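You operate a simulated robot arm through the tools that you are given. There is no shell and no other tool. Be economical: measure what you need, move in short steps, check, and stop when the job is done.

Carry out the task below with a simulated two-armed robot. There is one attempt and no reset: what you move stays moved.

Task
Take the lid off the black tin and lay it down on the top of the marking bench.

The check looks at the end state, three seconds after you hand in, the way a careful person would. Anything else that was tipped, shoved, dropped, spilled or broken makes it a failure. Lids that push on must go on centred and level and be pressed home; caps that screw on are set level and turned clockwise until they are tight.

Robot
Two 7-joint arms with two-finger grippers on one trunk, on a base that drives. Base frame: it is fixed to the floor where the robot stands at the start and does not move with it; the origin is under the middle of the robot, x ahead of it, y to its left, z up; the surface under the hand at the start is at about z = 0.86. Units: m, degrees, N and s.
The left shoulder is at the start at [0.059, 0.216, 1.184], the right one opposite. With the tool pointing down near the work surface each hand reaches from about 0.28 to 0.8 m from the robot's upright axis, wherever it stands, measured 20 degrees to its own side. Payload 3.18 kg a hand.
The tool frame of a hand sits at the grasp point between the pads (the TCP): z along the fingers, y along the line on which they close. The tips reach 0.03 m beyond it. Largest opening 0.144 m; the body of the gripper starts 0.103 m behind the TCP.
Orientation is that of the tool frame in the base frame, as a unit quaternion [x, y, z, w]. With the fingers straight down and closing along the base's y, the tool's x points along the base's -x, its y along +y and its z along -z.

Tools
- The arms move only by the tool send_rows. It takes "left_motion", "right_motion" or both (then of equal length, played together; a hand with none holds still); each is a list that holds one entry, the list of rows, each a list of 7 numbers: the shift along the tool's x, y, z in mm, then the turn, a rotation vector about the tool's x, y, z in degrees, then the opening, from 0 (shut) to 1 (fully open). In form: [[[x, y, z, ax, ay, az, hand], ...]]. A call has 1 to 10 rows; each row is the pose to reach, as a shift and turn from the pose commanded when the call began, along the tool's axes at that moment. A row lasts 0.2 s, in which the tool goes at most 0.05 m and 8.6 degrees; a call with a longer step from one row to the next is refused whole, and so is a gripper value outside its range. A pose out of reach is approached as far as the arm can. The call stops where the force on the tool passes 40 N (or 10 N more than at its start, if that is more) or the arm is blocked; 0.2 s more then pass. Each finger halts on what it meets, pressing with about 31 N; the grip force reading is that of the motor and also rises with nothing between the fingers. The clock runs only during rows and for 0.2 s after the last one: add rows that repeat a pose to give the fingers time. It gives the time, the measured TCP pose, the force on the tool (base axes), the opening and the grip force at its end, in the units of the frame above (readings bear some noise), with the torque about the TCP (base axes, N m) and any sound that the robot's microphone picked up.
- Cameras (640 x 400 px; columns grow to the right, rows downward): "scene" is now at [0.1407, 0.0312, 1.3804]; the picture's right is [0.36, -0.93, 0.00], its down [-0.47, -0.18, -0.86] and it looks along [0.81, 0.31, -0.51] (base axes); focal length 252 px, centre (320, 200). "left" rides on the left gripper at [0.076, -0.016, -0.143] in its tool frame; the picture's right is [0.21, 0.98, 0.00], its down [-0.84, 0.18, -0.51] and it looks along [-0.50, 0.11, 0.86] (tool axes); focal length 218 px, centre (320, 200). "right" rides on the right gripper at [0.077, 0.016, -0.143] in its tool frame; the picture's right is [-0.21, 0.98, 0.00], its down [-0.84, -0.18, -0.51] and it looks along [-0.50, -0.11, 0.86] (tool axes); focal length 218 px, centre (320, 200).
- snapshot(camera): a new picture of that camera. It takes no simulated time.
- raise_lower(by): slides the trunk up (or, below 0, down) by that many m; the arms and the scene camera ride with it, the base frame stays. It gives what a move gives, with no picture.
- base_move(legs): drives the robot by 1 to 6 legs, each [ahead, left, turn to the left] in m, m and degrees, along the robot's own axes; the way and the turn of a leg run together, so that a leg with both is an arc; at most 1.5 m and 180 degrees a leg. The arms and the cameras ride along, it lands a little off, and it stops where it bumps. It gives what a move gives.
- aim_head(pan, tilt): turns the head with the scene camera to pan (to the left, within 80 degrees either way) and tilt (down, from -29 to 69), counted from straight ahead of the robot. It gives what a move gives.
- measure_at(camera, pixels): there is no depth. For up to 12 entries [column, row, z] of the newest picture of that camera ("zoom" is the newest enlarged one), the place [x, y] in the base frame at which the ray of that pixel passes the height z, good to about 0.002 m. It takes no simulated time.
- close_up(camera, box): a new picture of the part [left, top, right, bottom] of that camera's present view, enlarged. It takes no simulated time.
- finish_job(): hands the job in; it is judged then, once.

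Keep the steps short. Do not move on a guess: measure, check each grasp and each placing, and mend mistakes. In all there are 80 turns and 70 pictures (those below and enlarged ones count). Leave the grippers open and the arms clear of the work at the hand-in unless told otherwise, and finish with a single line.

The tools are called after "Request:" by a JSON object that holds its "method" and its "body". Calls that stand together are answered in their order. send_rows: Moves the arms, as the interface text tells. Its arguments: {"type":"object","properties":{"left_motion":{"type":"array","items":{"type":"array","items":{"type":"array","items":{"type":"number"}}}},"right_motion":{"type":"array","items":{"type":"array","items":{"type":"array","items":{"type":"number"}}}}},"required":[]} The other tools are called the same way: raise_lower (by) slides the trunk up or down; base_move (legs) drives the base; aim_head (pan, tilt) turns the head that bears the scene camera; snapshot (camera) takes a picture; measure_at (camera, pixels) gives the place at which the rays of pixels pass given heights; close_up (camera, box) takes an enlarged picture of a part of a camera's view; finish_job () hands the job in.

At the start:

```text
clock: 0.0
left_tool_pos: [0.4869, 0.4523, 1.1795]
left_tcp_rot: [-0.001, 1.0, 0.001, 0.0]
left_ft_force: [0.3, 0.0, 0.0]
left_torque: [0.03, 0.02, -0.01]
left_opening: 0.144
left_grasp_force: 0.0
right_tool_pos: [0.4173, -0.034, 1.1358]
right_tcp_rot: [0.0, 1.0, 0.0, -0.001]
right_ft_force: [0.0, 0.0, -1.5]
right_torque: [-0.02, -0.01, 0.02]
right_opening: 0.1443
right_grasp_force: 0.1
trunk travel left (down, up): [-0.265, 0.105]
robot x, y, heading: [0.0015, 0.002, -0.2]
head pan, tilt: [20.8, 30.4]
```

scene: 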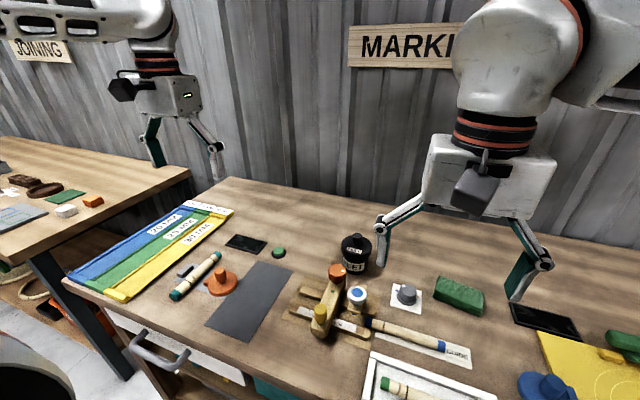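
right: 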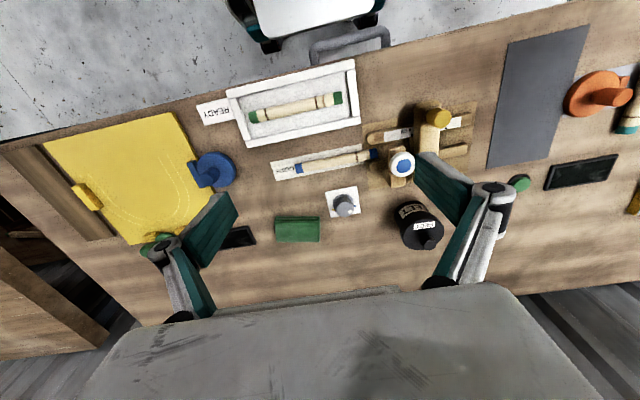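
left: 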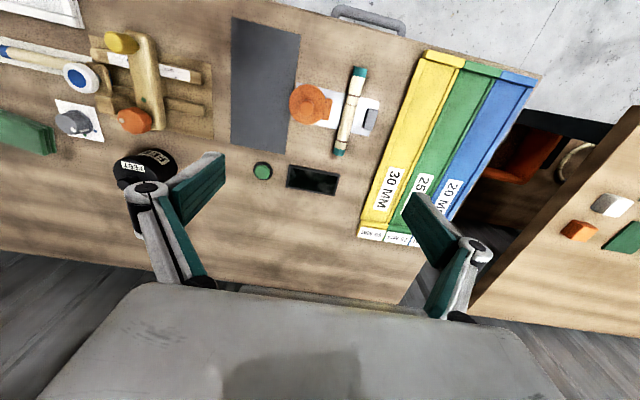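

The black tin seems to be at scene pixel (355,252). I take a close look at it.

Request:
{"method": "close_up", "body": {"camera": "scene", "box": [290, 210, 430, 300]}}

Request:
{"method": "close_up", "body": {"camera": "right", "box": [360, 120, 520, 270]}}

Request:
{"method": "close_up", "body": {"camera": "left", "box": [80, 120, 240, 270]}}

```text
4.44 times, centred on (360, 255) of scene
```

zoom: 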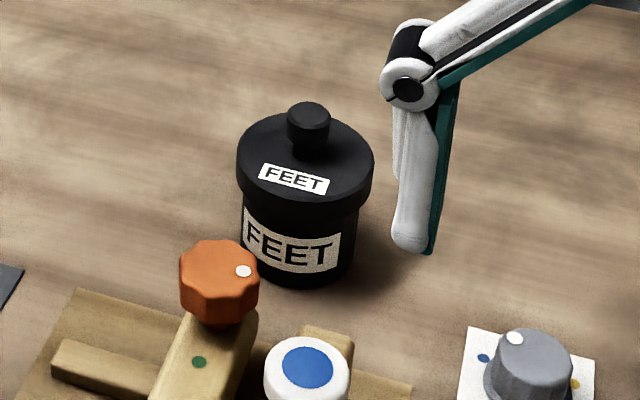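

```text
2.67 times, centred on (440, 195) of right
```

zoom: 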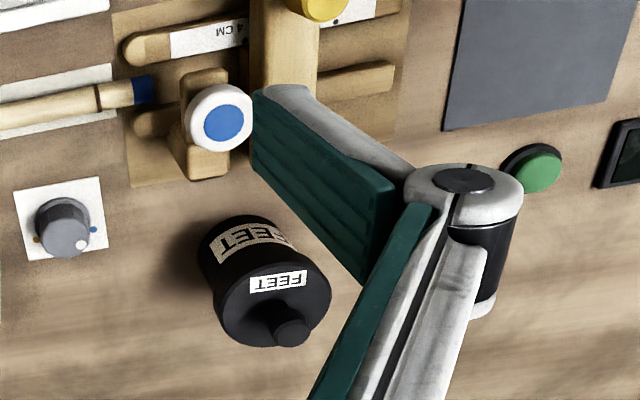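

```text
2.67 times, centred on (160, 195) of left
```

zoom: 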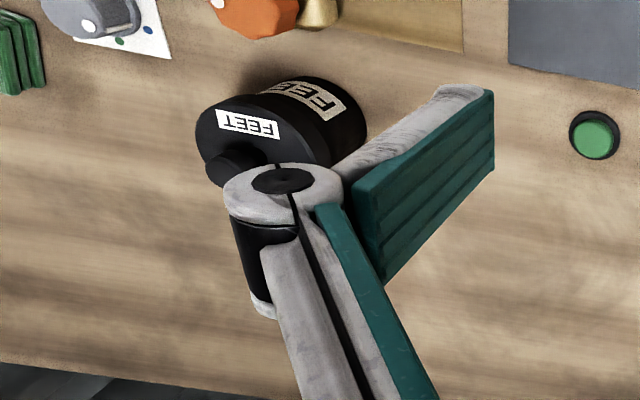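

The tin has a knobbed lid. I triangulate the knob from three cameras: scene (357.6,236), right (429,244.7), left (126,182).

Request:
{"method": "measure_at", "body": {"camera": "scene", "pixels": [[357.6, 235.9, 0.94], [357.6, 235.9, 0.96], [357.6, 235.9, 0.98], [357.6, 235.9, 1.0], [355.3, 274, 0.86], [341.5, 250, 0.94], [341.5, 250, 0.96], [372, 250, 0.94], [372, 250, 0.96]]}}

Request:
{"method": "measure_at", "body": {"camera": "right", "pixels": [[429, 244.7, 0.94], [429, 244.7, 0.96], [429, 244.7, 0.98], [429, 244.7, 1.0]]}}

Request:
{"method": "measure_at", "body": {"camera": "left", "pixels": [[126, 182, 0.94], [126, 182, 0.96], [126, 182, 0.98], [126, 182, 1.0]]}}

```text
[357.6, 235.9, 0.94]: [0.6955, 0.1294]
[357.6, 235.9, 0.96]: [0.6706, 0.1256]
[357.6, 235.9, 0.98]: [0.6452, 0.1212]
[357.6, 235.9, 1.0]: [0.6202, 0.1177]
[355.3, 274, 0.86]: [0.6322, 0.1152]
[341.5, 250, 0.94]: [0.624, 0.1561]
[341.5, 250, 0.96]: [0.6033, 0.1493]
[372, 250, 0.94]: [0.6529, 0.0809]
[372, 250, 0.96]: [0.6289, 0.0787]
```

```text
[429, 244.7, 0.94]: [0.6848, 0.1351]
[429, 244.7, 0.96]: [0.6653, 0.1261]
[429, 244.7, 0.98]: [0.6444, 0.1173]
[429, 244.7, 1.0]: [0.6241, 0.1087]
```

```text
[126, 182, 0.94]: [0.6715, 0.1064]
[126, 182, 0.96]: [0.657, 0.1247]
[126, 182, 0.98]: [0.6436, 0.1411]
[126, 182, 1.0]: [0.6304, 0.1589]
```

Knob top is at about (0.665, 0.125, 0.962), and its diameter is about 28 mm. The lid top is at about z 0.941. I move the right hand aside and bring the left hand above the knob.

Request:
{"method": "send_rows", "body": {"left_motion": [[[-18, -33, 8, 0, 0, 0, 0.9], [-36, -66, 16, 0, 0, 0, 0.8], [-54, -99, 24, 0, 0, 0, 0.7], [-72, -132, 32, 0, 0, 0, 0.6], [-90, -165, 40, 0, 0, 0, 0.5], [-108, -198, 48, 0, 0, 0, 0.5], [-126, -231, 56, 0, 0, 0, 0.5], [-144, -264, 64, 0, 0, 0, 0.5], [-162, -297, 72, 0, 0, 0, 0.5], [-178, -327, 80, 0, 0, 0, 0.5]]], "right_motion": [[[0, -30, 0, 0, 0, 0, 1], [0, -60, 0, 0, 0, 0, 1], [0, -90, 0, 0, 0, 0, 1], [0, -120, 0, 0, 0, 0, 1], [0, -150, 0, 0, 0, 0, 1], [0, -160, 0, 0, 0, 0, 1], [0, -160, 0, 0, 0, 0, 1], [0, -160, 0, 0, 0, 0, 1], [0, -160, 0, 0, 0, 0, 1], [0, -160, 0, 0, 0, 0, 1]]]}}

Request:
{"method": "snapshot", "body": {"camera": "left"}}

Request:
{"method": "snapshot", "body": {"camera": "scene"}}

```text
clock: 2.2
left_tool_pos: [0.5975, 0.2359, 1.1246]
left_tcp_rot: [0.0, 1.0, 0.0, 0.001]
left_ft_force: [0.5, 0.1, -0.1]
left_torque: [0.0, 0.03, 0.01]
left_opening: 0.0721
left_grasp_force: 0.0
left hand out of reach, approached as far as the arm can: row 7, 8, 9, 10
right_tool_pos: [0.4173, -0.1941, 1.1348]
right_tcp_rot: [0.0, 1.0, 0.0, -0.001]
right_ft_force: [-0.5, 0.7, 0.6]
right_torque: [0.0, -0.03, -0.02]
right_opening: 0.1439
right_grasp_force: 0.0
trunk travel left (down, up): [-0.265, 0.105]
robot x, y, heading: [-0.0003, 0.003, 0.3]
head pan, tilt: [20.8, 30.4]
```

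```text
63 pictures are left
```

left: 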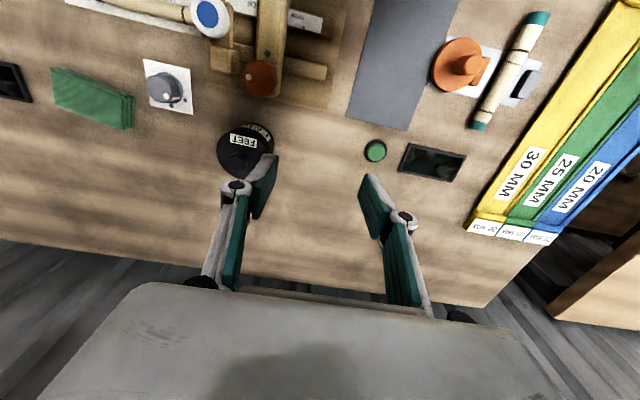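

```text
62 pictures are left
```

scene: 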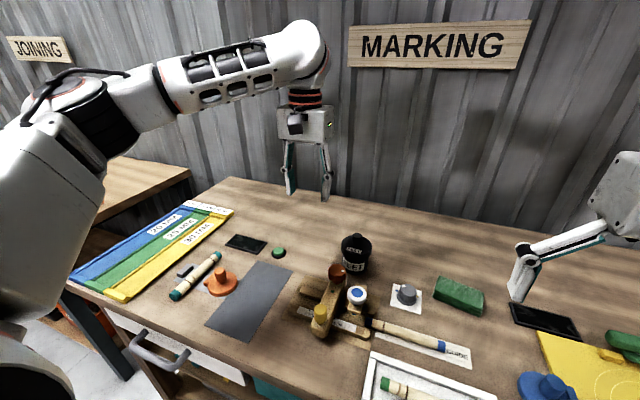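

The left arm ran out of reach at this height, and its wrist is above the shoulder. I lower the hand by 60 mm; the tips stay well clear of the objects.

Request:
{"method": "send_rows", "body": {"left_motion": [[[0, 0, 20, 0, 0, 0, 0.5], [0, 0, 40, 0, 0, 0, 0.5], [0, 0, 60, 0, 0, 0, 0.5], [0, 0, 60, 0, 0, 0, 0.5]]]}}

```text
clock: 3.2
left_tool_pos: [0.5974, 0.2367, 1.0658]
left_tcp_rot: [0.0, 1.0, 0.0, 0.0]
left_ft_force: [-0.1, -0.1, -0.8]
left_torque: [0.04, 0.01, 0.05]
left_opening: 0.0722
left_grasp_force: 0.0
right_tool_pos: [0.4182, -0.1947, 1.1354]
right_tcp_rot: [0.0, 1.0, 0.0, -0.001]
right_ft_force: [-0.1, 0.6, -0.1]
right_torque: [0.0, -0.04, -0.01]
right_opening: 0.1439
right_grasp_force: 0.1
trunk travel left (down, up): [-0.265, 0.105]
robot x, y, heading: [-0.0005, -0.0022, -0.1]
head pan, tilt: [20.8, 30.4]
```

The shift counts from the clamped pose. Next I move to (0.665, 0.125, 1.035).

Request:
{"method": "send_rows", "body": {"left_motion": [[[0, 0, 30, 0, 0, 0, 0.5], [-17, -28, 31, 0, 0, 0, 0.5], [-34, -56, 31, 0, 0, 0, 0.5], [-51, -84, 31, 0, 0, 0, 0.5], [-68, -112, 31, 0, 0, 0, 0.5], [-68, -112, 31, 0, 0, 0, 0.5]]]}}

Request:
{"method": "snapshot", "body": {"camera": "left"}}

Request:
{"method": "close_up", "body": {"camera": "scene", "box": [280, 150, 440, 300]}}

```text
clock: 4.6
left_tool_pos: [0.5942, 0.2156, 1.0361]
left_tcp_rot: [0.0, 1.0, -0.001, 0.0]
left_ft_force: [0.2, -0.2, 0.6]
left_torque: [0.04, 0.01, 0.01]
left_opening: 0.072
left_grasp_force: 0.0
left hand out of reach, approached as far as the arm can: row 2, 3, 4, 5, 6
right_tool_pos: [0.418, -0.1943, 1.1348]
right_tcp_rot: [0.0, 1.0, 0.0, 0.0]
right_ft_force: [-1.6, 0.4, 0.0]
right_torque: [0.03, 0.03, -0.01]
right_opening: 0.1441
right_grasp_force: 0.1
trunk travel left (down, up): [-0.265, 0.105]
robot x, y, heading: [0.003, 0.0003, -0.2]
head pan, tilt: [20.8, 30.4]
```

```text
61 pictures are left
```

left: 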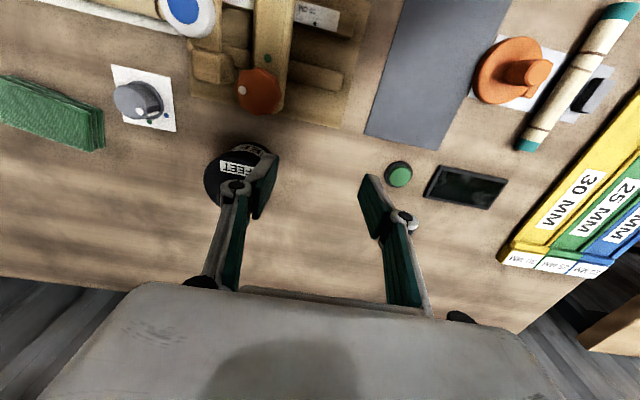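

```text
2.67 times, centred on (360, 225) of scene
```

zoom: 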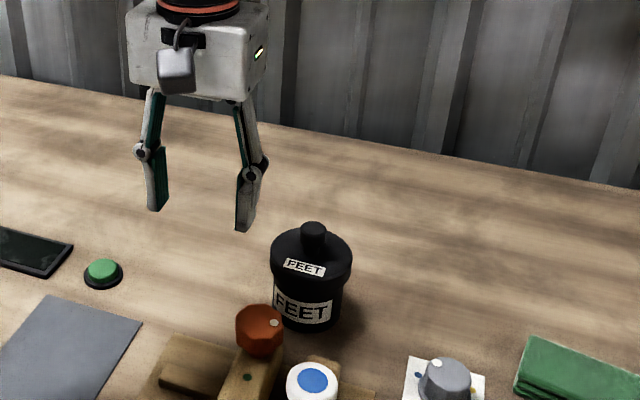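

It is still short by about 0.1 m. Reach is better low under the shoulder, so I raise the trunk by 0.1, lower the hand back down, and then go across.

Request:
{"method": "raise_lower", "body": {"by": 0.1}}

Request:
{"method": "send_rows", "body": {"left_motion": [[[0, 0, 40, 0, 0, 0, 0.5], [0, 0, 80, 0, 0, 0, 0.5], [0, 0, 104, 0, 0, 0, 0.5], [-17, -23, 104, 0, 0, 0, 0.5], [-34, -46, 104, 0, 0, 0, 0.5], [-51, -69, 104, 0, 0, 0, 0.5], [-71, -91, 104, 0, 0, 0, 0.5], [-71, -91, 104, 0, 0, 0, 0.5]]]}}

Request:
{"method": "snapshot", "body": {"camera": "left"}}

```text
clock: 5.9
left_tool_pos: [0.5898, 0.2161, 1.1599]
left_tcp_rot: [-0.002, 1.0, -0.001, 0.023]
left_ft_force: [-0.2, -0.5, 0.3]
left_torque: [0.03, -0.04, 0.02]
left_opening: 0.0718
left_grasp_force: 0.1
right_tool_pos: [0.4167, -0.194, 1.2356]
right_tcp_rot: [0.0, 1.0, 0.0, -0.001]
right_ft_force: [0.3, -0.2, 0.7]
right_torque: [-0.01, 0.01, 0.01]
right_opening: 0.1441
right_grasp_force: 0.0
trunk travel left (down, up): [-0.365, 0.005]
robot x, y, heading: [-0.0, -0.0035, -0.1]
head pan, tilt: [20.8, 30.4]
```

```text
clock: 7.7
left_tool_pos: [0.5831, 0.2199, 1.0805]
left_tcp_rot: [-0.001, 1.0, -0.002, 0.024]
left_ft_force: [-0.3, 0.4, -0.1]
left_torque: [0.02, -0.03, -0.01]
left_opening: 0.0722
left_grasp_force: 0.0
left hand out of reach, approached as far as the arm can: row 2, 3, 4, 5, 6, 7, 8
right_tool_pos: [0.4177, -0.1941, 1.2357]
right_tcp_rot: [0.0, 1.0, -0.001, -0.001]
right_ft_force: [-0.1, 1.2, -0.1]
right_torque: [-0.01, 0.01, 0.01]
right_opening: 0.1442
right_grasp_force: 0.1
trunk travel left (down, up): [-0.365, 0.005]
robot x, y, heading: [0.0033, 0.0027, -0.0]
head pan, tilt: [20.8, 30.4]
```

```text
59 pictures are left
```

left: 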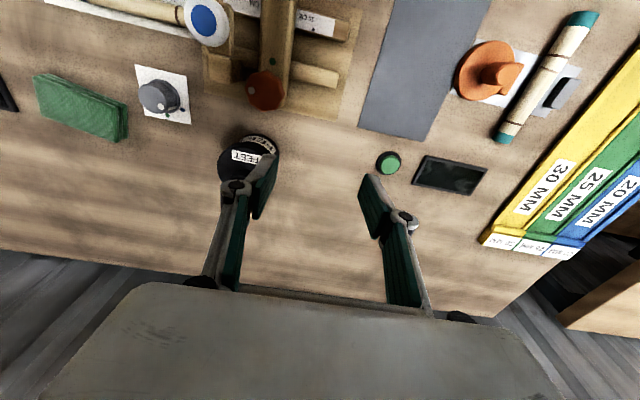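

The limit here looks like a joint limit from the arm posture rather than distance. I draw the hand back nearer, level it, put the trunk back down, and approach from another direction.

Request:
{"method": "send_rows", "body": {"left_motion": [[[30, 10, 0, 0, 1, 0, 0.5], [60, 20, 0, 0, 2, 0, 0.5], [90, 30, 0, 0, 2.75, 0, 0.5], [120, 30, 0, 0, 2.75, 0, 0.5], [150, 30, 0, 0, 2.75, 0, 0.5], [150, 30, 0, 0, 2.75, 0, 0.5]]]}}

Request:
{"method": "snapshot", "body": {"camera": "scene"}}

```text
clock: 9.1
left_tool_pos: [0.4376, 0.2483, 1.0698]
left_tcp_rot: [-0.001, 1.0, 0.0, -0.001]
left_ft_force: [-1.0, 0.8, -0.4]
left_torque: [0.02, 0.03, -0.01]
left_opening: 0.072
left_grasp_force: 0.0
right_tool_pos: [0.4186, -0.1942, 1.2359]
right_tcp_rot: [0.0, 1.0, -0.001, -0.002]
right_ft_force: [0.2, -0.2, 0.4]
right_torque: [0.0, 0.03, -0.02]
right_opening: 0.1441
right_grasp_force: 0.0
trunk travel left (down, up): [-0.365, 0.005]
robot x, y, heading: [0.0014, -0.0002, -0.2]
head pan, tilt: [20.8, 30.4]
```

```text
58 pictures are left
```

scene: 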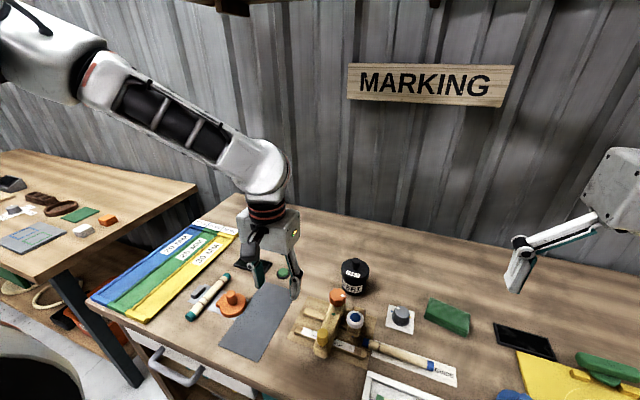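

The arm now looks relaxed and bent. I go across to y = 0.125 first, then forward.

Request:
{"method": "send_rows", "body": {"left_motion": [[[0, -30, 0, 0, 0, 0, 0.5], [0, -60, 0, 0, 0, 0, 0.5], [0, -90, 0, 0, 0, 0, 0.5], [0, -123, 0, 0, 0, 0, 0.5], [-30, -123, 0, 0, 0, 0, 0.5], [-60, -123, 5, 0, 0, 0, 0.5], [-90, -123, 10, 0, 0, 0, 0.5], [-120, -123, 15, 0, 0, 0, 0.5], [-150, -123, 20, 0, 0, 0, 0.5], [-180, -123, 20, 0, 0, 0, 0.5]]]}}

```text
clock: 11.3
left_tool_pos: [0.5445, 0.2011, 1.0706]
left_tcp_rot: [0.0, 1.0, -0.001, -0.001]
left_ft_force: [-0.6, 0.1, 0.5]
left_torque: [-0.01, -0.02, 0.0]
left_opening: 0.0718
left_grasp_force: 0.1
left hand out of reach, approached as far as the arm can: row 4, 5, 6, 7, 8, 9, 10
right_tool_pos: [0.4178, -0.1955, 1.2343]
right_tcp_rot: [0.001, 1.0, 0.0, -0.001]
right_ft_force: [0.1, -0.8, -0.1]
right_torque: [0.0, -0.01, 0.0]
right_opening: 0.1439
right_grasp_force: 0.0
trunk travel left (down, up): [-0.365, 0.005]
robot x, y, heading: [0.0004, 0.0005, 0.1]
head pan, tilt: [20.8, 30.4]
```

The limit is crossing inward, since the hand is meant to work about 20° to its own side. I sidestep the base right by 0.15 m so the tin sits to the left. The hands are well above the objects.

Request:
{"method": "base_move", "body": {"legs": [[0, -0.15, 0]]}}

Request:
{"method": "snapshot", "body": {"camera": "scene"}}

```text
clock: 13.3
left_tool_pos: [0.5448, 0.052, 1.0712]
left_tcp_rot: [-0.001, 1.0, -0.001, -0.001]
left_ft_force: [0.5, 0.1, -0.1]
left_torque: [0.03, 0.03, 0.01]
left_opening: 0.0719
left_grasp_force: 0.1
right_tool_pos: [0.4177, -0.344, 1.2352]
right_tcp_rot: [0.0, 1.0, 0.0, 0.0]
right_ft_force: [0.2, -1.1, -0.4]
right_torque: [0.01, -0.02, 0.0]
right_opening: 0.1439
right_grasp_force: 0.1
trunk travel left (down, up): [-0.365, 0.005]
robot x, y, heading: [0.0026, -0.1523, -0.0]
head pan, tilt: [20.8, 30.4]
```

```text
57 pictures are left
```

scene: 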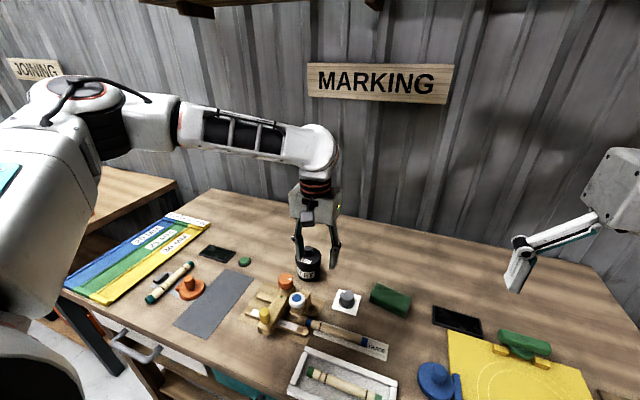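

Next, forward and left to above the knob at (0.665, 0.125), z 1.05.

Request:
{"method": "send_rows", "body": {"left_motion": [[[0, 25, 0, 0, 0, 0, 0.5], [0, 50, 0, 0, 0, 0, 0.5], [0, 73, 0, 0, 0, 0, 0.5], [-30, 73, 0, 0, 0, 0, 0.5], [-60, 73, 5, 0, 0, 0, 0.5], [-90, 73, 15, 0, 0, 0, 0.5], [-120, 73, 20, 0, 0, 0, 0.5], [-120, 73, 20, 0, 0, 0, 0.5]]]}}

Request:
{"method": "snapshot", "body": {"camera": "left"}}

```text
clock: 15.1
left_tool_pos: [0.6285, 0.1457, 1.0634]
left_tcp_rot: [-0.001, 1.0, -0.001, 0.0]
left_ft_force: [0.3, 0.3, -0.6]
left_torque: [0.01, 0.01, -0.01]
left_opening: 0.0723
left_grasp_force: 0.1
left hand out of reach, approached as far as the arm can: row 6, 7, 8
right_tool_pos: [0.4179, -0.3445, 1.2344]
right_tcp_rot: [0.0, 1.0, 0.0, -0.001]
right_ft_force: [-0.7, -0.3, 0.7]
right_torque: [0.04, -0.01, 0.0]
right_opening: 0.1439
right_grasp_force: 0.1
trunk travel left (down, up): [-0.365, 0.005]
robot x, y, heading: [0.0015, -0.1522, 0.2]
head pan, tilt: [20.8, 30.4]
```

```text
56 pictures are left
```

left: 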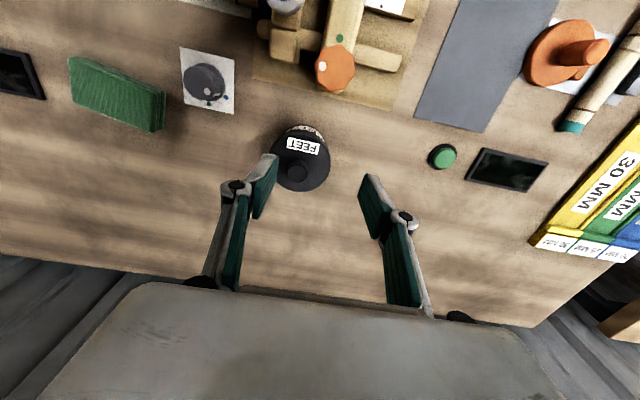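

I'm still 4 cm short. I check the bench's front edge to see if the base can go ahead.

Request:
{"method": "measure_at", "body": {"camera": "scene", "pixels": [[66, 291, 0.86], [210, 367, 0.86]]}}

Request:
{"method": "measure_at", "body": {"camera": "left", "pixels": [[297, 172, 0.955], [297, 172, 0.962], [297, 172, 0.97]]}}

Request:
{"method": "aim_head", "body": {"pan": 0, "tilt": 69}}

Request:
{"method": "snapshot", "body": {"camera": "scene"}}

```text
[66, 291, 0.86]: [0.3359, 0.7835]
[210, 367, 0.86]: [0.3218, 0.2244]
```

```text
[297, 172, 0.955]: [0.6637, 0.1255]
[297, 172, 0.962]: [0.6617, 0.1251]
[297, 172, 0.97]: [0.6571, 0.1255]
```

```text
clock: 16.1
left_tool_pos: [0.629, 0.1462, 1.0637]
left_tcp_rot: [-0.001, 1.0, -0.001, 0.0]
left_ft_force: [0.1, -0.4, -0.1]
left_torque: [0.0, -0.04, -0.02]
left_opening: 0.0722
left_grasp_force: 0.1
right_tool_pos: [0.4171, -0.3445, 1.2354]
right_tcp_rot: [0.0, 1.0, 0.0, -0.001]
right_ft_force: [0.4, 0.7, 0.2]
right_torque: [-0.01, -0.01, 0.01]
right_opening: 0.1441
right_grasp_force: 0.1
trunk travel left (down, up): [-0.365, 0.005]
robot x, y, heading: [-0.001, -0.1473, -0.0]
head pan, tilt: [0.0, 68.8]
```

```text
55 pictures are left
```

scene: 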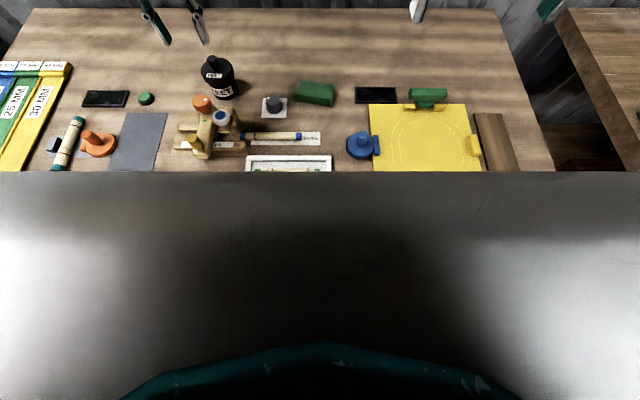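

The base can't go ahead much. Instead I sidestep back left by 0.12 and turn right by 18°, which brings the tin nearer at about 28° on the left side. The tips, at z 1.03, clear everything.

Request:
{"method": "base_move", "body": {"legs": [[0, 0.12, 0], [0, 0, -18]]}}

Request:
{"method": "aim_head", "body": {"pan": 30, "tilt": 35}}

Request:
{"method": "snapshot", "body": {"camera": "scene"}}

Request:
{"method": "snapshot", "body": {"camera": "left"}}

```text
clock: 18.9
left_tool_pos: [0.6892, 0.0533, 1.0636]
left_tcp_rot: [0.158, 0.987, -0.002, 0.001]
left_ft_force: [-0.3, -0.2, -0.5]
left_torque: [0.0, -0.03, 0.02]
left_opening: 0.0718
left_grasp_force: 0.1
right_tool_pos: [0.3344, -0.3446, 1.2348]
right_tcp_rot: [0.16, 0.987, 0.001, -0.001]
right_ft_force: [-0.6, 0.4, 0.7]
right_torque: [0.0, 0.01, -0.03]
right_opening: 0.1438
right_grasp_force: 0.1
trunk travel left (down, up): [-0.365, 0.005]
robot x, y, heading: [-0.0019, -0.0298, -18.3]
head pan, tilt: [0.0, 68.8]
```

```text
clock: 19.9
left_tool_pos: [0.6891, 0.0552, 1.0632]
left_tcp_rot: [0.159, 0.987, -0.001, 0.0]
left_ft_force: [0.0, 0.6, -0.5]
left_torque: [-0.01, 0.02, -0.03]
left_opening: 0.0719
left_grasp_force: 0.0
right_tool_pos: [0.3356, -0.3446, 1.2356]
right_tcp_rot: [0.159, 0.987, 0.0, -0.001]
right_ft_force: [0.1, 0.6, -0.3]
right_torque: [0.03, -0.03, 0.01]
right_opening: 0.1439
right_grasp_force: 0.1
trunk travel left (down, up): [-0.365, 0.005]
robot x, y, heading: [0.0041, -0.0284, -18.4]
head pan, tilt: [30.0, 35.0]
```

```text
54 pictures are left
```

scene: 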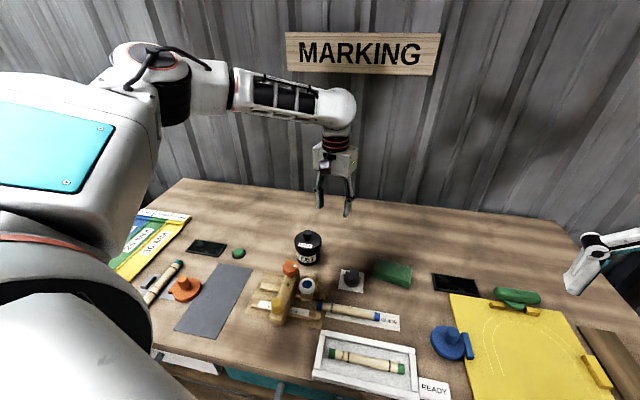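

```text
53 pictures are left
```

left: 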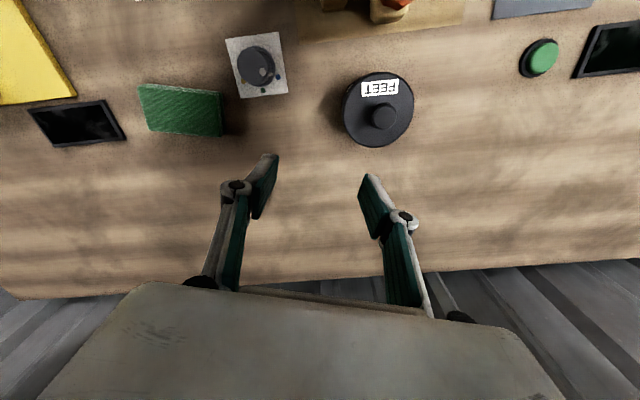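

I measure the knob again from the left camera (384,117) and the scene.

Request:
{"method": "measure_at", "body": {"camera": "left", "pixels": [[384, 117, 0.95], [384, 117, 0.962], [384, 117, 0.975]]}}

Request:
{"method": "measure_at", "body": {"camera": "scene", "pixels": [[308, 234, 0.95], [308, 234, 0.962], [308, 234, 0.975]]}}

```text
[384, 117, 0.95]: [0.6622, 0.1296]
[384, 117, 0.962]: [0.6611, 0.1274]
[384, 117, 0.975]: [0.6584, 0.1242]
```

```text
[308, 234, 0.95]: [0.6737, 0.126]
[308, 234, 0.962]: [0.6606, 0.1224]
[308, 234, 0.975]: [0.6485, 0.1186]
```

The target is (0.662, 0.126). In tool axes the shift is x +48, y +60. I descend to z 1.02 for a check.

Request:
{"method": "send_rows", "body": {"left_motion": [[[16, 20, 0, 0, 0, 0, 0.5], [32, 40, 0, 0, 0, 0, 0.5], [48, 60, 0, 0, 0, 0, 0.5], [48, 60, 22, 0, 0, 0, 0.5], [48, 60, 43, 0, 0, 0, 0.5], [48, 60, 43, 0, 0, 0, 0.5]]]}}

Request:
{"method": "snapshot", "body": {"camera": "left"}}

Request:
{"method": "close_up", "body": {"camera": "scene", "box": [240, 160, 380, 290]}}

```text
clock: 21.3
left_tool_pos: [0.6626, 0.1282, 1.0188]
left_tcp_rot: [0.159, 0.987, -0.002, 0.0]
left_ft_force: [-0.4, -0.3, -0.8]
left_torque: [0.04, 0.02, -0.02]
left_opening: 0.0722
left_grasp_force: 0.0
right_tool_pos: [0.3351, -0.3431, 1.2355]
right_tcp_rot: [0.159, 0.987, 0.0, -0.001]
right_ft_force: [0.0, -0.2, 0.0]
right_torque: [-0.03, -0.01, 0.02]
right_opening: 0.1442
right_grasp_force: 0.2
trunk travel left (down, up): [-0.365, 0.005]
robot x, y, heading: [0.0009, -0.0263, -18.3]
head pan, tilt: [30.0, 35.0]
```

```text
52 pictures are left
```

left: 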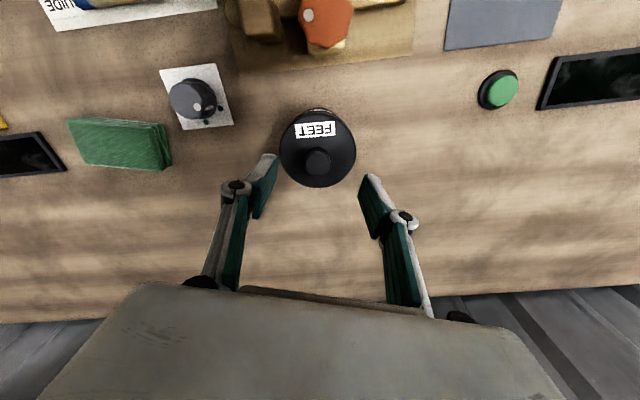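

```text
3.08 times, centred on (310, 225) of scene
```

zoom: 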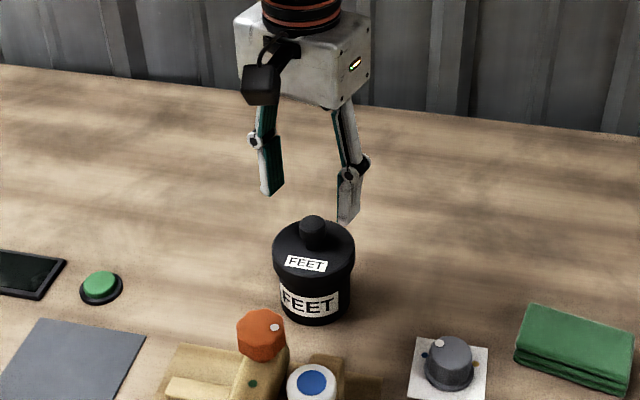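

Request:
{"method": "measure_at", "body": {"camera": "left", "pixels": [[318, 161, 0.962], [318, 171, 0.942], [300, 187, 0.94], [317, 187, 0.94], [318, 110, 0.94]]}}

Request:
{"method": "close_up", "body": {"camera": "left", "box": [220, 90, 420, 215]}}

```text
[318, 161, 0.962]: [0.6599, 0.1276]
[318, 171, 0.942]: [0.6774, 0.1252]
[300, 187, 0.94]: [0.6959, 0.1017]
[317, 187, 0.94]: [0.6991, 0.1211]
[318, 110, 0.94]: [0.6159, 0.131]
```

```text
3.20 times, centred on (320, 152) of left
```

zoom: 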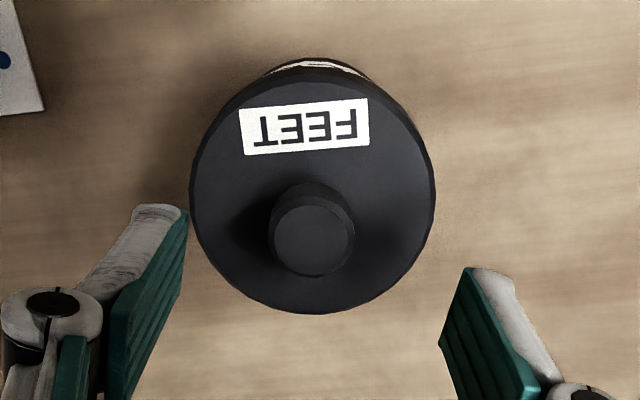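

The TCP (0.6626, 0.1282) matches the knob within 2 mm. I descend 43 mm with the hand half open.

Request:
{"method": "send_rows", "body": {"left_motion": [[[0, 0, 15, 0, 0, 0, 0.5], [0, 0, 28, 0, 0, 0, 0.5], [0, 0, 37, 0, 0, 0, 0.5], [0, 0, 43, 0, 0, 0, 0.5], [0, 0, 43, 0, 0, 0, 0.5]]]}}

Request:
{"method": "close_up", "body": {"camera": "scene", "box": [260, 190, 360, 290]}}

Request:
{"method": "close_up", "body": {"camera": "left", "box": [220, 90, 420, 215]}}

```text
clock: 22.5
left_tool_pos: [0.6629, 0.1254, 0.9767]
left_tcp_rot: [0.157, 0.988, -0.002, -0.001]
left_ft_force: [0.3, -0.5, 1.0]
left_torque: [-0.01, 0.0, -0.03]
left_opening: 0.0719
left_grasp_force: 0.0
right_tool_pos: [0.3341, -0.3447, 1.2351]
right_tcp_rot: [0.16, 0.987, 0.0, 0.0]
right_ft_force: [-0.1, -0.6, 0.3]
right_torque: [0.02, 0.01, -0.01]
right_opening: 0.1442
right_grasp_force: 0.0
trunk travel left (down, up): [-0.365, 0.005]
robot x, y, heading: [0.0009, -0.0289, -18.8]
head pan, tilt: [30.0, 35.0]
```

```text
4.00 times, centred on (310, 240) of scene
```

zoom: 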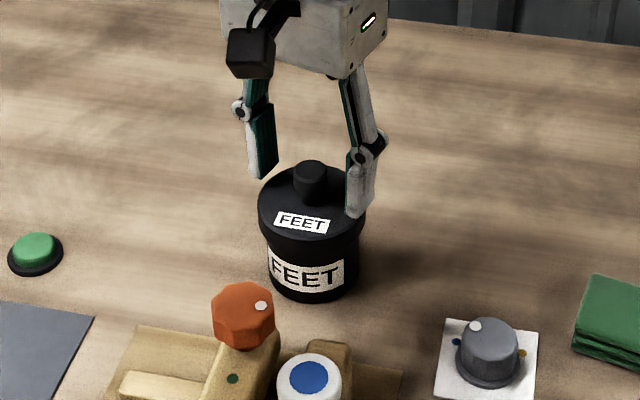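

```text
3.20 times, centred on (320, 152) of left
```

zoom: 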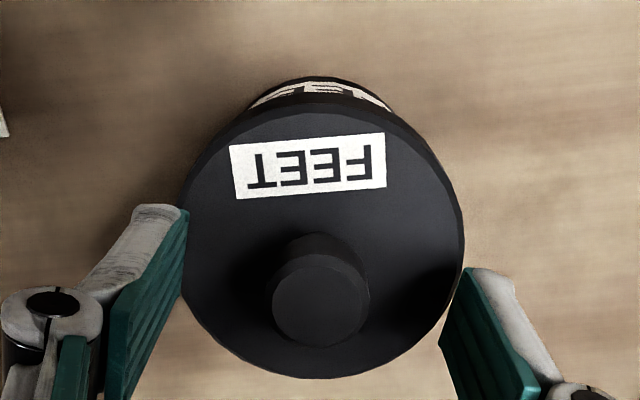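

The tips straddle the knob just above the lid with no contact. Now I close.

Request:
{"method": "send_rows", "body": {"left_motion": [[[0, 0, 0, 0, 0, 0, 0.35], [0, 0, 0, 0, 0, 0, 0.2], [0, 0, 0, 0, 0, 0, 0.1], [0, 0, 0, 0, 0, 0, 0.0], [0, 0, 0, 0, 0, 0, 0.0]]]}}

Request:
{"method": "close_up", "body": {"camera": "scene", "box": [260, 190, 360, 290]}}

```text
clock: 23.7
left_tool_pos: [0.6625, 0.1246, 0.9763]
left_tcp_rot: [0.158, 0.987, -0.002, 0.0]
left_ft_force: [-0.1, -0.3, -0.6]
left_torque: [-0.02, 0.02, -0.02]
left_opening: 0.0237
left_grasp_force: 30.6
right_tool_pos: [0.3361, -0.3441, 1.2355]
right_tcp_rot: [0.159, 0.987, 0.001, -0.001]
right_ft_force: [-0.2, -0.3, 0.9]
right_torque: [-0.02, -0.05, 0.02]
right_opening: 0.1439
right_grasp_force: 0.0
trunk travel left (down, up): [-0.365, 0.005]
robot x, y, heading: [0.0025, -0.0287, -18.2]
head pan, tilt: [30.0, 35.0]
```

```text
4.00 times, centred on (310, 240) of scene
```

zoom: 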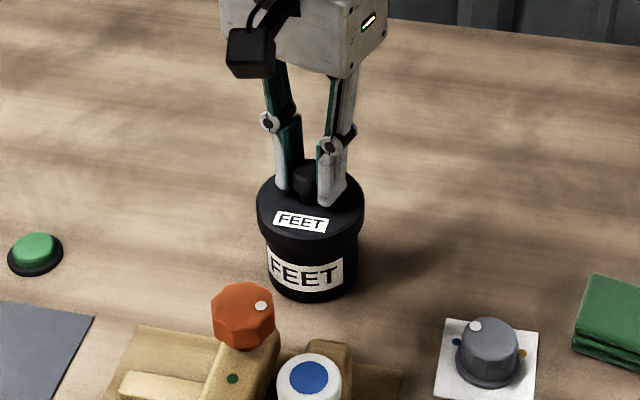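

The grip holds the knob (24 mm, 31 N). I lift slowly by 10 mm and watch force and picture.

Request:
{"method": "send_rows", "body": {"left_motion": [[[0, 0, -2, 0, 0, 0, 0], [0, 0, -4, 0, 0, 0, 0], [0, 0, -6, 0, 0, 0, 0], [0, 0, -8, 0, 0, 0, 0], [0, 0, -10, 0, 0, 0, 0]]]}}

Request:
{"method": "close_up", "body": {"camera": "scene", "box": [260, 190, 360, 290]}}

```text
clock: 24.9
left_tool_pos: [0.6634, 0.1268, 0.9871]
left_tcp_rot: [0.158, 0.987, -0.002, 0.0]
left_ft_force: [-0.7, 0.3, -2.1]
left_torque: [-0.02, -0.01, -0.02]
left_opening: 0.0232
left_grasp_force: 31.1
right_tool_pos: [0.3347, -0.3447, 1.2357]
right_tcp_rot: [0.159, 0.987, 0.001, -0.001]
right_ft_force: [0.6, 0.9, 0.7]
right_torque: [-0.01, 0.02, 0.01]
right_opening: 0.1437
right_grasp_force: 0.1
trunk travel left (down, up): [-0.365, 0.005]
robot x, y, heading: [-0.0021, -0.0324, -18.1]
head pan, tilt: [30.0, 35.0]
```

```text
4.00 times, centred on (310, 240) of scene
```

zoom: 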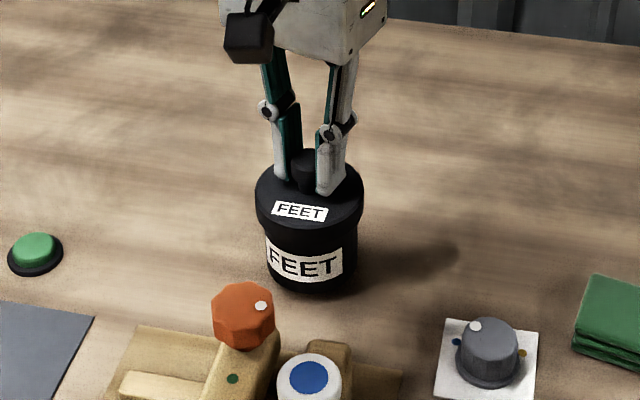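

The whole tin came up, with its label about 10 px higher and the force at -2 N. So the lid is a tight push fit, and the other hand must hold the body. I set the tin back down exactly where it was.

Request:
{"method": "send_rows", "body": {"left_motion": [[[0, 0, 3, 0, 0, 0, 0], [0, 0, 6, 0, 0, 0, 0], [0, 0, 8, 0, 0, 0, 0], [0, 0, 10, 0, 0, 0, 0], [0, 0, 10, 0, 0, 0, 0]]]}}

Request:
{"method": "snapshot", "body": {"camera": "scene"}}

Request:
{"method": "snapshot", "body": {"camera": "right"}}

Request:
{"method": "close_up", "body": {"camera": "scene", "box": [240, 200, 400, 300]}}

```text
clock: 26.1
left_tool_pos: [0.6626, 0.1263, 0.9766]
left_tcp_rot: [0.159, 0.987, -0.002, 0.0]
left_ft_force: [0.3, -0.3, -0.7]
left_torque: [-0.01, 0.02, 0.02]
left_opening: 0.0233
left_grasp_force: 31.0
right_tool_pos: [0.334, -0.345, 1.2343]
right_tcp_rot: [0.159, 0.987, -0.001, -0.001]
right_ft_force: [-0.1, -0.7, 1.3]
right_torque: [0.03, 0.01, -0.01]
right_opening: 0.144
right_grasp_force: 0.1
trunk travel left (down, up): [-0.365, 0.005]
robot x, y, heading: [0.002, -0.0312, -18.4]
head pan, tilt: [30.0, 35.0]
```

```text
45 pictures are left
```

scene: 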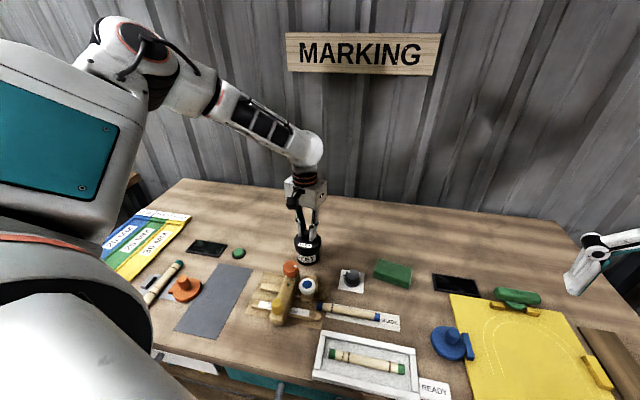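

```text
44 pictures are left
```

right: 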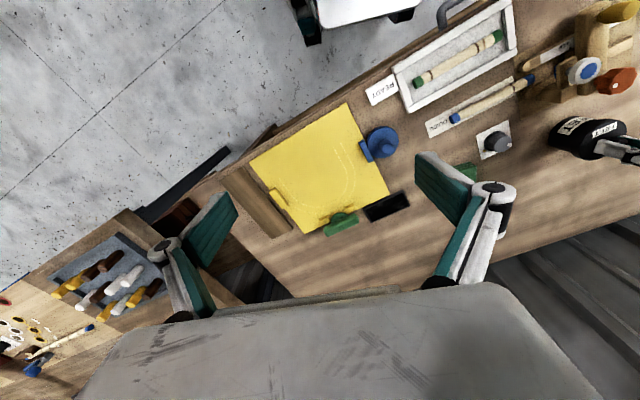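

```text
4.00 times, centred on (320, 250) of scene
```

zoom: 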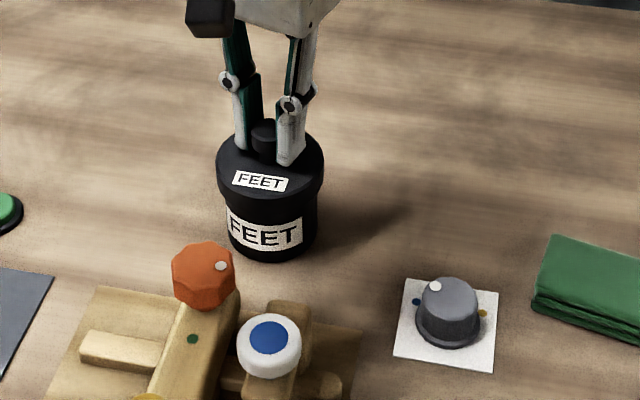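

I measure the neighbours (gray knob, green block, blue cap, orange knob) and the tin body in this enlarged view.

Request:
{"method": "measure_at", "body": {"camera": "zoom", "pixels": [[447, 340, 0.86], [440, 290, 0.89], [398, 355, 0.86], [497, 292, 0.86], [535, 310, 0.86], [555, 240, 0.885], [268, 335, 0.92], [202, 280, 0.94], [229, 235, 0.88], [317, 235, 0.88], [265, 262, 0.86], [360, 345, 0.86]]}}

```text
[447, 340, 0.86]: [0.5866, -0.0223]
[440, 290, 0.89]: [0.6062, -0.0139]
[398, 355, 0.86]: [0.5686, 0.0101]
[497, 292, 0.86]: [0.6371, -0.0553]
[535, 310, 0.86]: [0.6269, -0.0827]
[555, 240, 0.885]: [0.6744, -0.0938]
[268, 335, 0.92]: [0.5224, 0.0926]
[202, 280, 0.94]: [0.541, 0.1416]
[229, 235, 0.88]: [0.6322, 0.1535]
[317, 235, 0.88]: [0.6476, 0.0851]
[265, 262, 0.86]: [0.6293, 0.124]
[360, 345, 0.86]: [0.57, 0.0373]
```

I check the heights of the orange knob and blue cap by comparing scene and right views.

Request:
{"method": "measure_at", "body": {"camera": "zoom", "pixels": [[203, 265, 0.92], [203, 265, 0.94], [203, 265, 0.96], [268, 337, 0.9], [268, 337, 0.92], [268, 337, 0.94]]}}

Request:
{"method": "measure_at", "body": {"camera": "right", "pixels": [[618, 80, 0.92], [618, 80, 0.94], [618, 80, 0.96], [586, 70, 0.9], [586, 70, 0.92], [586, 70, 0.94]]}}

```text
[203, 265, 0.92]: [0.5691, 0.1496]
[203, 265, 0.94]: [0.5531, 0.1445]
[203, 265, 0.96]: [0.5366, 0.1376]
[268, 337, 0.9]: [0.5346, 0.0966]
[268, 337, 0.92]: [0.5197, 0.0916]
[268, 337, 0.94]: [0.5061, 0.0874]
```

```text
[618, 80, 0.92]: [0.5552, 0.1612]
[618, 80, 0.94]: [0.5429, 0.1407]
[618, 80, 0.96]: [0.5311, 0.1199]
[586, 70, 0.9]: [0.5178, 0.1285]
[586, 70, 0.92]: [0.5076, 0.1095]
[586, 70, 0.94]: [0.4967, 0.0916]
```

The orange knob top is at about z 0.938 and the blue cap at about z 0.935. I plan to grip the tin body with the right hand tilted 45° and pointing at bearing 55°, which clears both. First I yaw the right hand by 73° high in free air.

Request:
{"method": "send_rows", "body": {"right_motion": [[[-4, 12, 4, 0, 0, -8.2, 1], [-8, 24, 8, 0, 0, -16.4, 1], [-12, 37, 12, 0, 0, -24.6, 1], [-16, 49, 16, 0, 0, -32.8, 1], [-20, 61, 20, 0, 0, -41, 1], [-24, 74, 24, 0, 0, -49.2, 1], [-28, 86, 28, 0, 0, -57.4, 0.9], [-31, 99, 32, 0, 0, -65.6, 0.8], [-33, 111, 35, 0, 0, -73.4, 0.7], [-33, 111, 35, 0, 0, -73.4, 0.65]]]}}

```text
clock: 28.3
left_tool_pos: [0.6621, 0.126, 0.9771]
left_tcp_rot: [0.158, 0.987, -0.001, -0.001]
left_ft_force: [0.0, 0.1, -1.5]
left_torque: [-0.02, 0.01, -0.01]
left_opening: 0.0234
left_grasp_force: 30.4
right_tool_pos: [0.3858, -0.295, 1.2337]
right_tcp_rot: [-0.136, 0.989, 0.031, 0.049]
right_ft_force: [0.3, 0.1, -0.4]
right_torque: [0.01, 0.0, -0.03]
right_opening: 0.0934
right_grasp_force: 0.1
right hand out of reach, approached as far as the arm can: row 5, 6, 7, 8, 9, 10
trunk travel left (down, up): [-0.365, 0.005]
robot x, y, heading: [0.0008, -0.0336, -18.3]
head pan, tilt: [30.0, 35.0]
```

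The yaw stopped at about 34° at this spot. I tilt the fingers forward first, which should relieve the wrist.

Request:
{"method": "send_rows", "body": {"right_motion": [[[0, 0, 10, 0, -8, 0, 0.65], [0, 0, 20, 0, -16, 0, 0.65], [0, 0, 30, 0, -24, 0, 0.65], [0, 0, 40, 0, -32, 0, 0.65], [0, 0, 50, 0, -40, 0, 0.65], [0, 0, 50, 0, -40, 0, 0.65]]]}}

```text
clock: 29.7
left_tool_pos: [0.6624, 0.1273, 0.9757]
left_tcp_rot: [0.158, 0.987, -0.002, 0.0]
left_ft_force: [0.2, 0.7, -0.9]
left_torque: [-0.01, 0.0, 0.0]
left_opening: 0.0236
left_grasp_force: 30.6
right_tool_pos: [0.3944, -0.2916, 1.1843]
right_tcp_rot: [-0.118, 0.913, 0.076, 0.383]
right_ft_force: [1.0, -0.6, -0.2]
right_torque: [-0.01, 0.04, -0.01]
right_opening: 0.0936
right_grasp_force: 0.0
right hand out of reach, approached as far as the arm can: row 5, 6
trunk travel left (down, up): [-0.365, 0.005]
robot x, y, heading: [0.0004, -0.029, -18.0]
head pan, tilt: [30.0, 35.0]
```

The tilt worked; the fingers are now at bearing 19° and 44° down. I move toward the staging point while yawing the rest.

Request:
{"method": "send_rows", "body": {"right_motion": [[[-5, 20, 26, -2.6, 0.2, -2.5, 0.65], [-10, 41, 52, -5.2, 0.3, -5, 0.65], [-15, 61, 78, -7.7, 0.5, -7.5, 0.65], [-20, 81, 104, -10.3, 0.7, -10, 0.65], [-25, 101, 130, -12.9, 0.8, -12.5, 0.65], [-31, 122, 155, -15.5, 1, -15, 0.65], [-36, 142, 181, -18.1, 1.2, -17.5, 0.65], [-41, 162, 207, -20.6, 1.4, -20, 0.65], [-46, 183, 233, -23.2, 1.5, -22.5, 0.65], [-51, 203, 259, -25.8, 1.7, -25, 0.65]]]}}

Request:
{"method": "snapshot", "body": {"camera": "scene"}}

Request:
{"method": "snapshot", "body": {"camera": "right"}}

```text
clock: 31.9
left_tool_pos: [0.663, 0.1266, 0.9764]
left_tcp_rot: [0.158, 0.987, -0.003, -0.001]
left_ft_force: [-0.1, 0.4, -1.4]
left_torque: [-0.02, -0.01, 0.01]
left_opening: 0.0234
left_grasp_force: 31.0
right_tool_pos: [0.5512, -0.0294, 1.0504]
right_tcp_rot: [-0.395, 0.831, 0.191, 0.342]
right_ft_force: [1.0, 0.1, 0.6]
right_torque: [0.01, 0.01, -0.02]
right_opening: 0.0936
right_grasp_force: 0.1
trunk travel left (down, up): [-0.365, 0.005]
robot x, y, heading: [-0.0022, -0.0302, -18.3]
head pan, tilt: [30.0, 35.0]
```

```text
42 pictures are left
```

scene: 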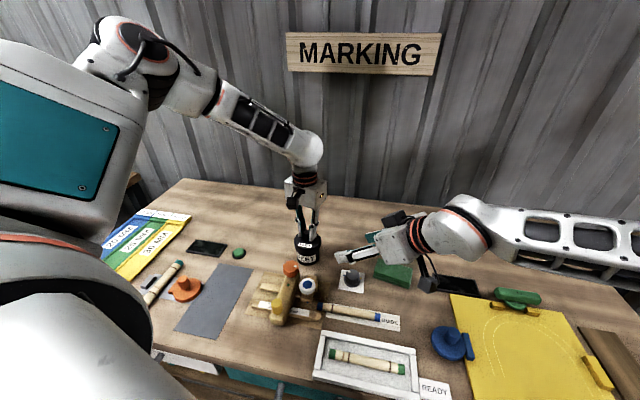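

```text
41 pictures are left
```

right: 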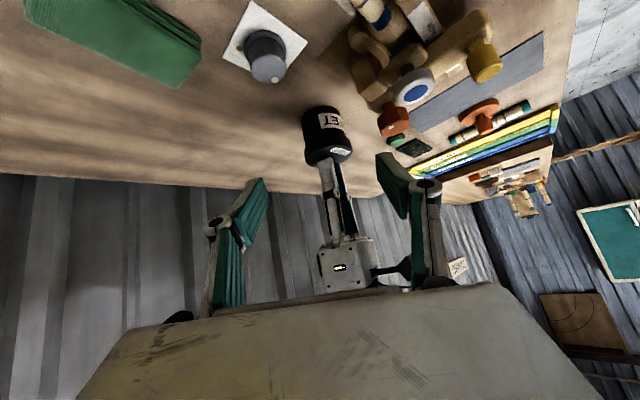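

The right hand is well posed, with fingers at bearing 54.6° and 44° down. I move on to 0.12 m before the tin along the axis, correcting a 3.7° roll.

Request:
{"method": "send_rows", "body": {"right_motion": [[[-4, 0, 29, 0, 0, -1, 0.65], [-8, 0, 59, 0, 0, -2, 0.65], [-12, 0, 88, 0, 0, -3, 0.65], [-15, 0, 118, 0, 0, -3.75, 0.65], [-15, 0, 118, 0, 0, -3.75, 0.65]]]}}

Request:
{"method": "snapshot", "body": {"camera": "right"}}

Request:
{"method": "close_up", "body": {"camera": "scene", "box": [240, 180, 420, 300]}}

```text
clock: 33.1
left_tool_pos: [0.6622, 0.127, 0.9765]
left_tcp_rot: [0.158, 0.987, -0.002, 0.0]
left_ft_force: [-0.6, -0.4, -1.5]
left_torque: [0.02, -0.02, 0.02]
left_opening: 0.0235
left_grasp_force: 31.4
right_tool_pos: [0.6065, 0.0463, 0.9802]
right_tcp_rot: [-0.421, 0.818, 0.18, 0.348]
right_ft_force: [-0.2, -0.3, 0.7]
right_torque: [0.01, 0.06, 0.01]
right_opening: 0.0935
right_grasp_force: 0.1
trunk travel left (down, up): [-0.365, 0.005]
robot x, y, heading: [-0.0016, -0.0282, -18.1]
head pan, tilt: [30.0, 35.0]
```

```text
40 pictures are left
```

right: 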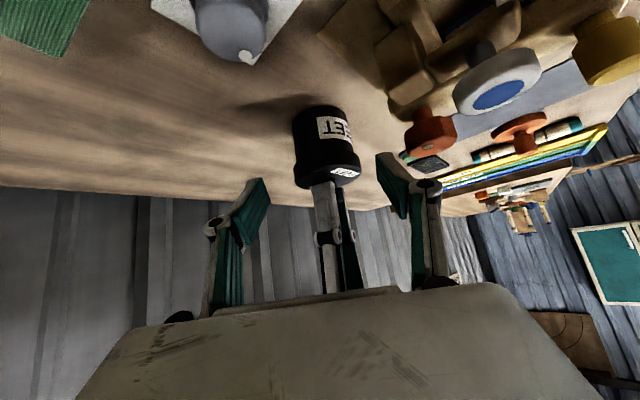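

```text
3.33 times, centred on (330, 240) of scene
```

zoom: 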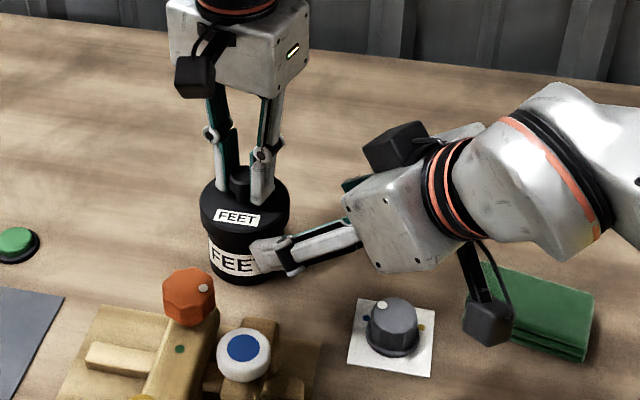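

There is a second black box on the upper side of the right gripper. I check it against the left hand before advancing.

Request:
{"method": "snapshot", "body": {"camera": "left"}}

Request:
{"method": "close_up", "body": {"camera": "scene", "box": [290, 190, 400, 290]}}

```text
38 pictures are left
```

left: 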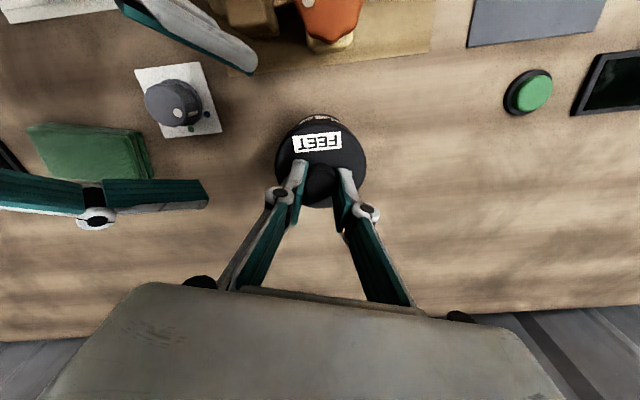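

```text
4.00 times, centred on (345, 240) of scene
```

zoom: 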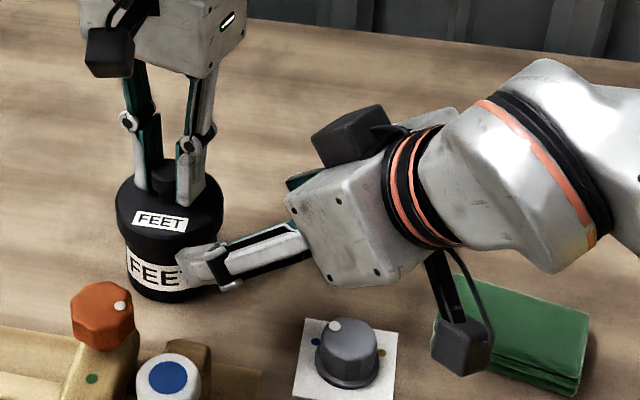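

Request:
{"method": "measure_at", "body": {"camera": "zoom", "pixels": [[350, 137, 1.06], [350, 137, 1.1], [350, 137, 1.134], [350, 137, 1.16], [463, 345, 0.98], [463, 345, 1.03], [463, 345, 1.06]]}}

```text
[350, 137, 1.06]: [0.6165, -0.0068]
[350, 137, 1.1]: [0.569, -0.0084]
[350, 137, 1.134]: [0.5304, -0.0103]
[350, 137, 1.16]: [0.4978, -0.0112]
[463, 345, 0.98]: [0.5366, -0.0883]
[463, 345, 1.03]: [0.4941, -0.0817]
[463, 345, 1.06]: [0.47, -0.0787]
```

The upper box could come near the left fingers at 44° tilt. I flatten the tilt to 38° and plan to grip with the fingertips, which leaves clearance. I reposition to the staging point.

Request:
{"method": "send_rows", "body": {"right_motion": [[[8, 0, 0, 0, -3, 0, 0.65], [17, 0, -1, 0, -6, 0, 0.65], [17, 0, -1, 0, -6, 0, 0.65]]]}}

Request:
{"method": "snapshot", "body": {"camera": "right"}}

```text
clock: 33.9
left_tool_pos: [0.6629, 0.1262, 0.9767]
left_tcp_rot: [0.158, 0.987, -0.002, 0.0]
left_ft_force: [-0.4, 0.2, -0.1]
left_torque: [-0.02, -0.01, 0.03]
left_opening: 0.0234
left_grasp_force: 31.1
right_tool_pos: [0.6, 0.0392, 0.9697]
right_tcp_rot: [-0.411, 0.798, 0.201, 0.391]
right_ft_force: [-0.2, -0.4, -0.8]
right_torque: [0.0, -0.03, -0.03]
right_opening: 0.0935
right_grasp_force: 0.0
trunk travel left (down, up): [-0.365, 0.005]
robot x, y, heading: [-0.0052, -0.0283, -18.3]
head pan, tilt: [30.0, 35.0]
```

```text
36 pictures are left
```

right: 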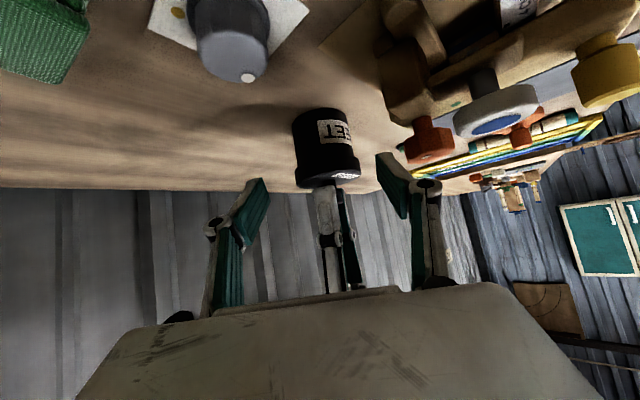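

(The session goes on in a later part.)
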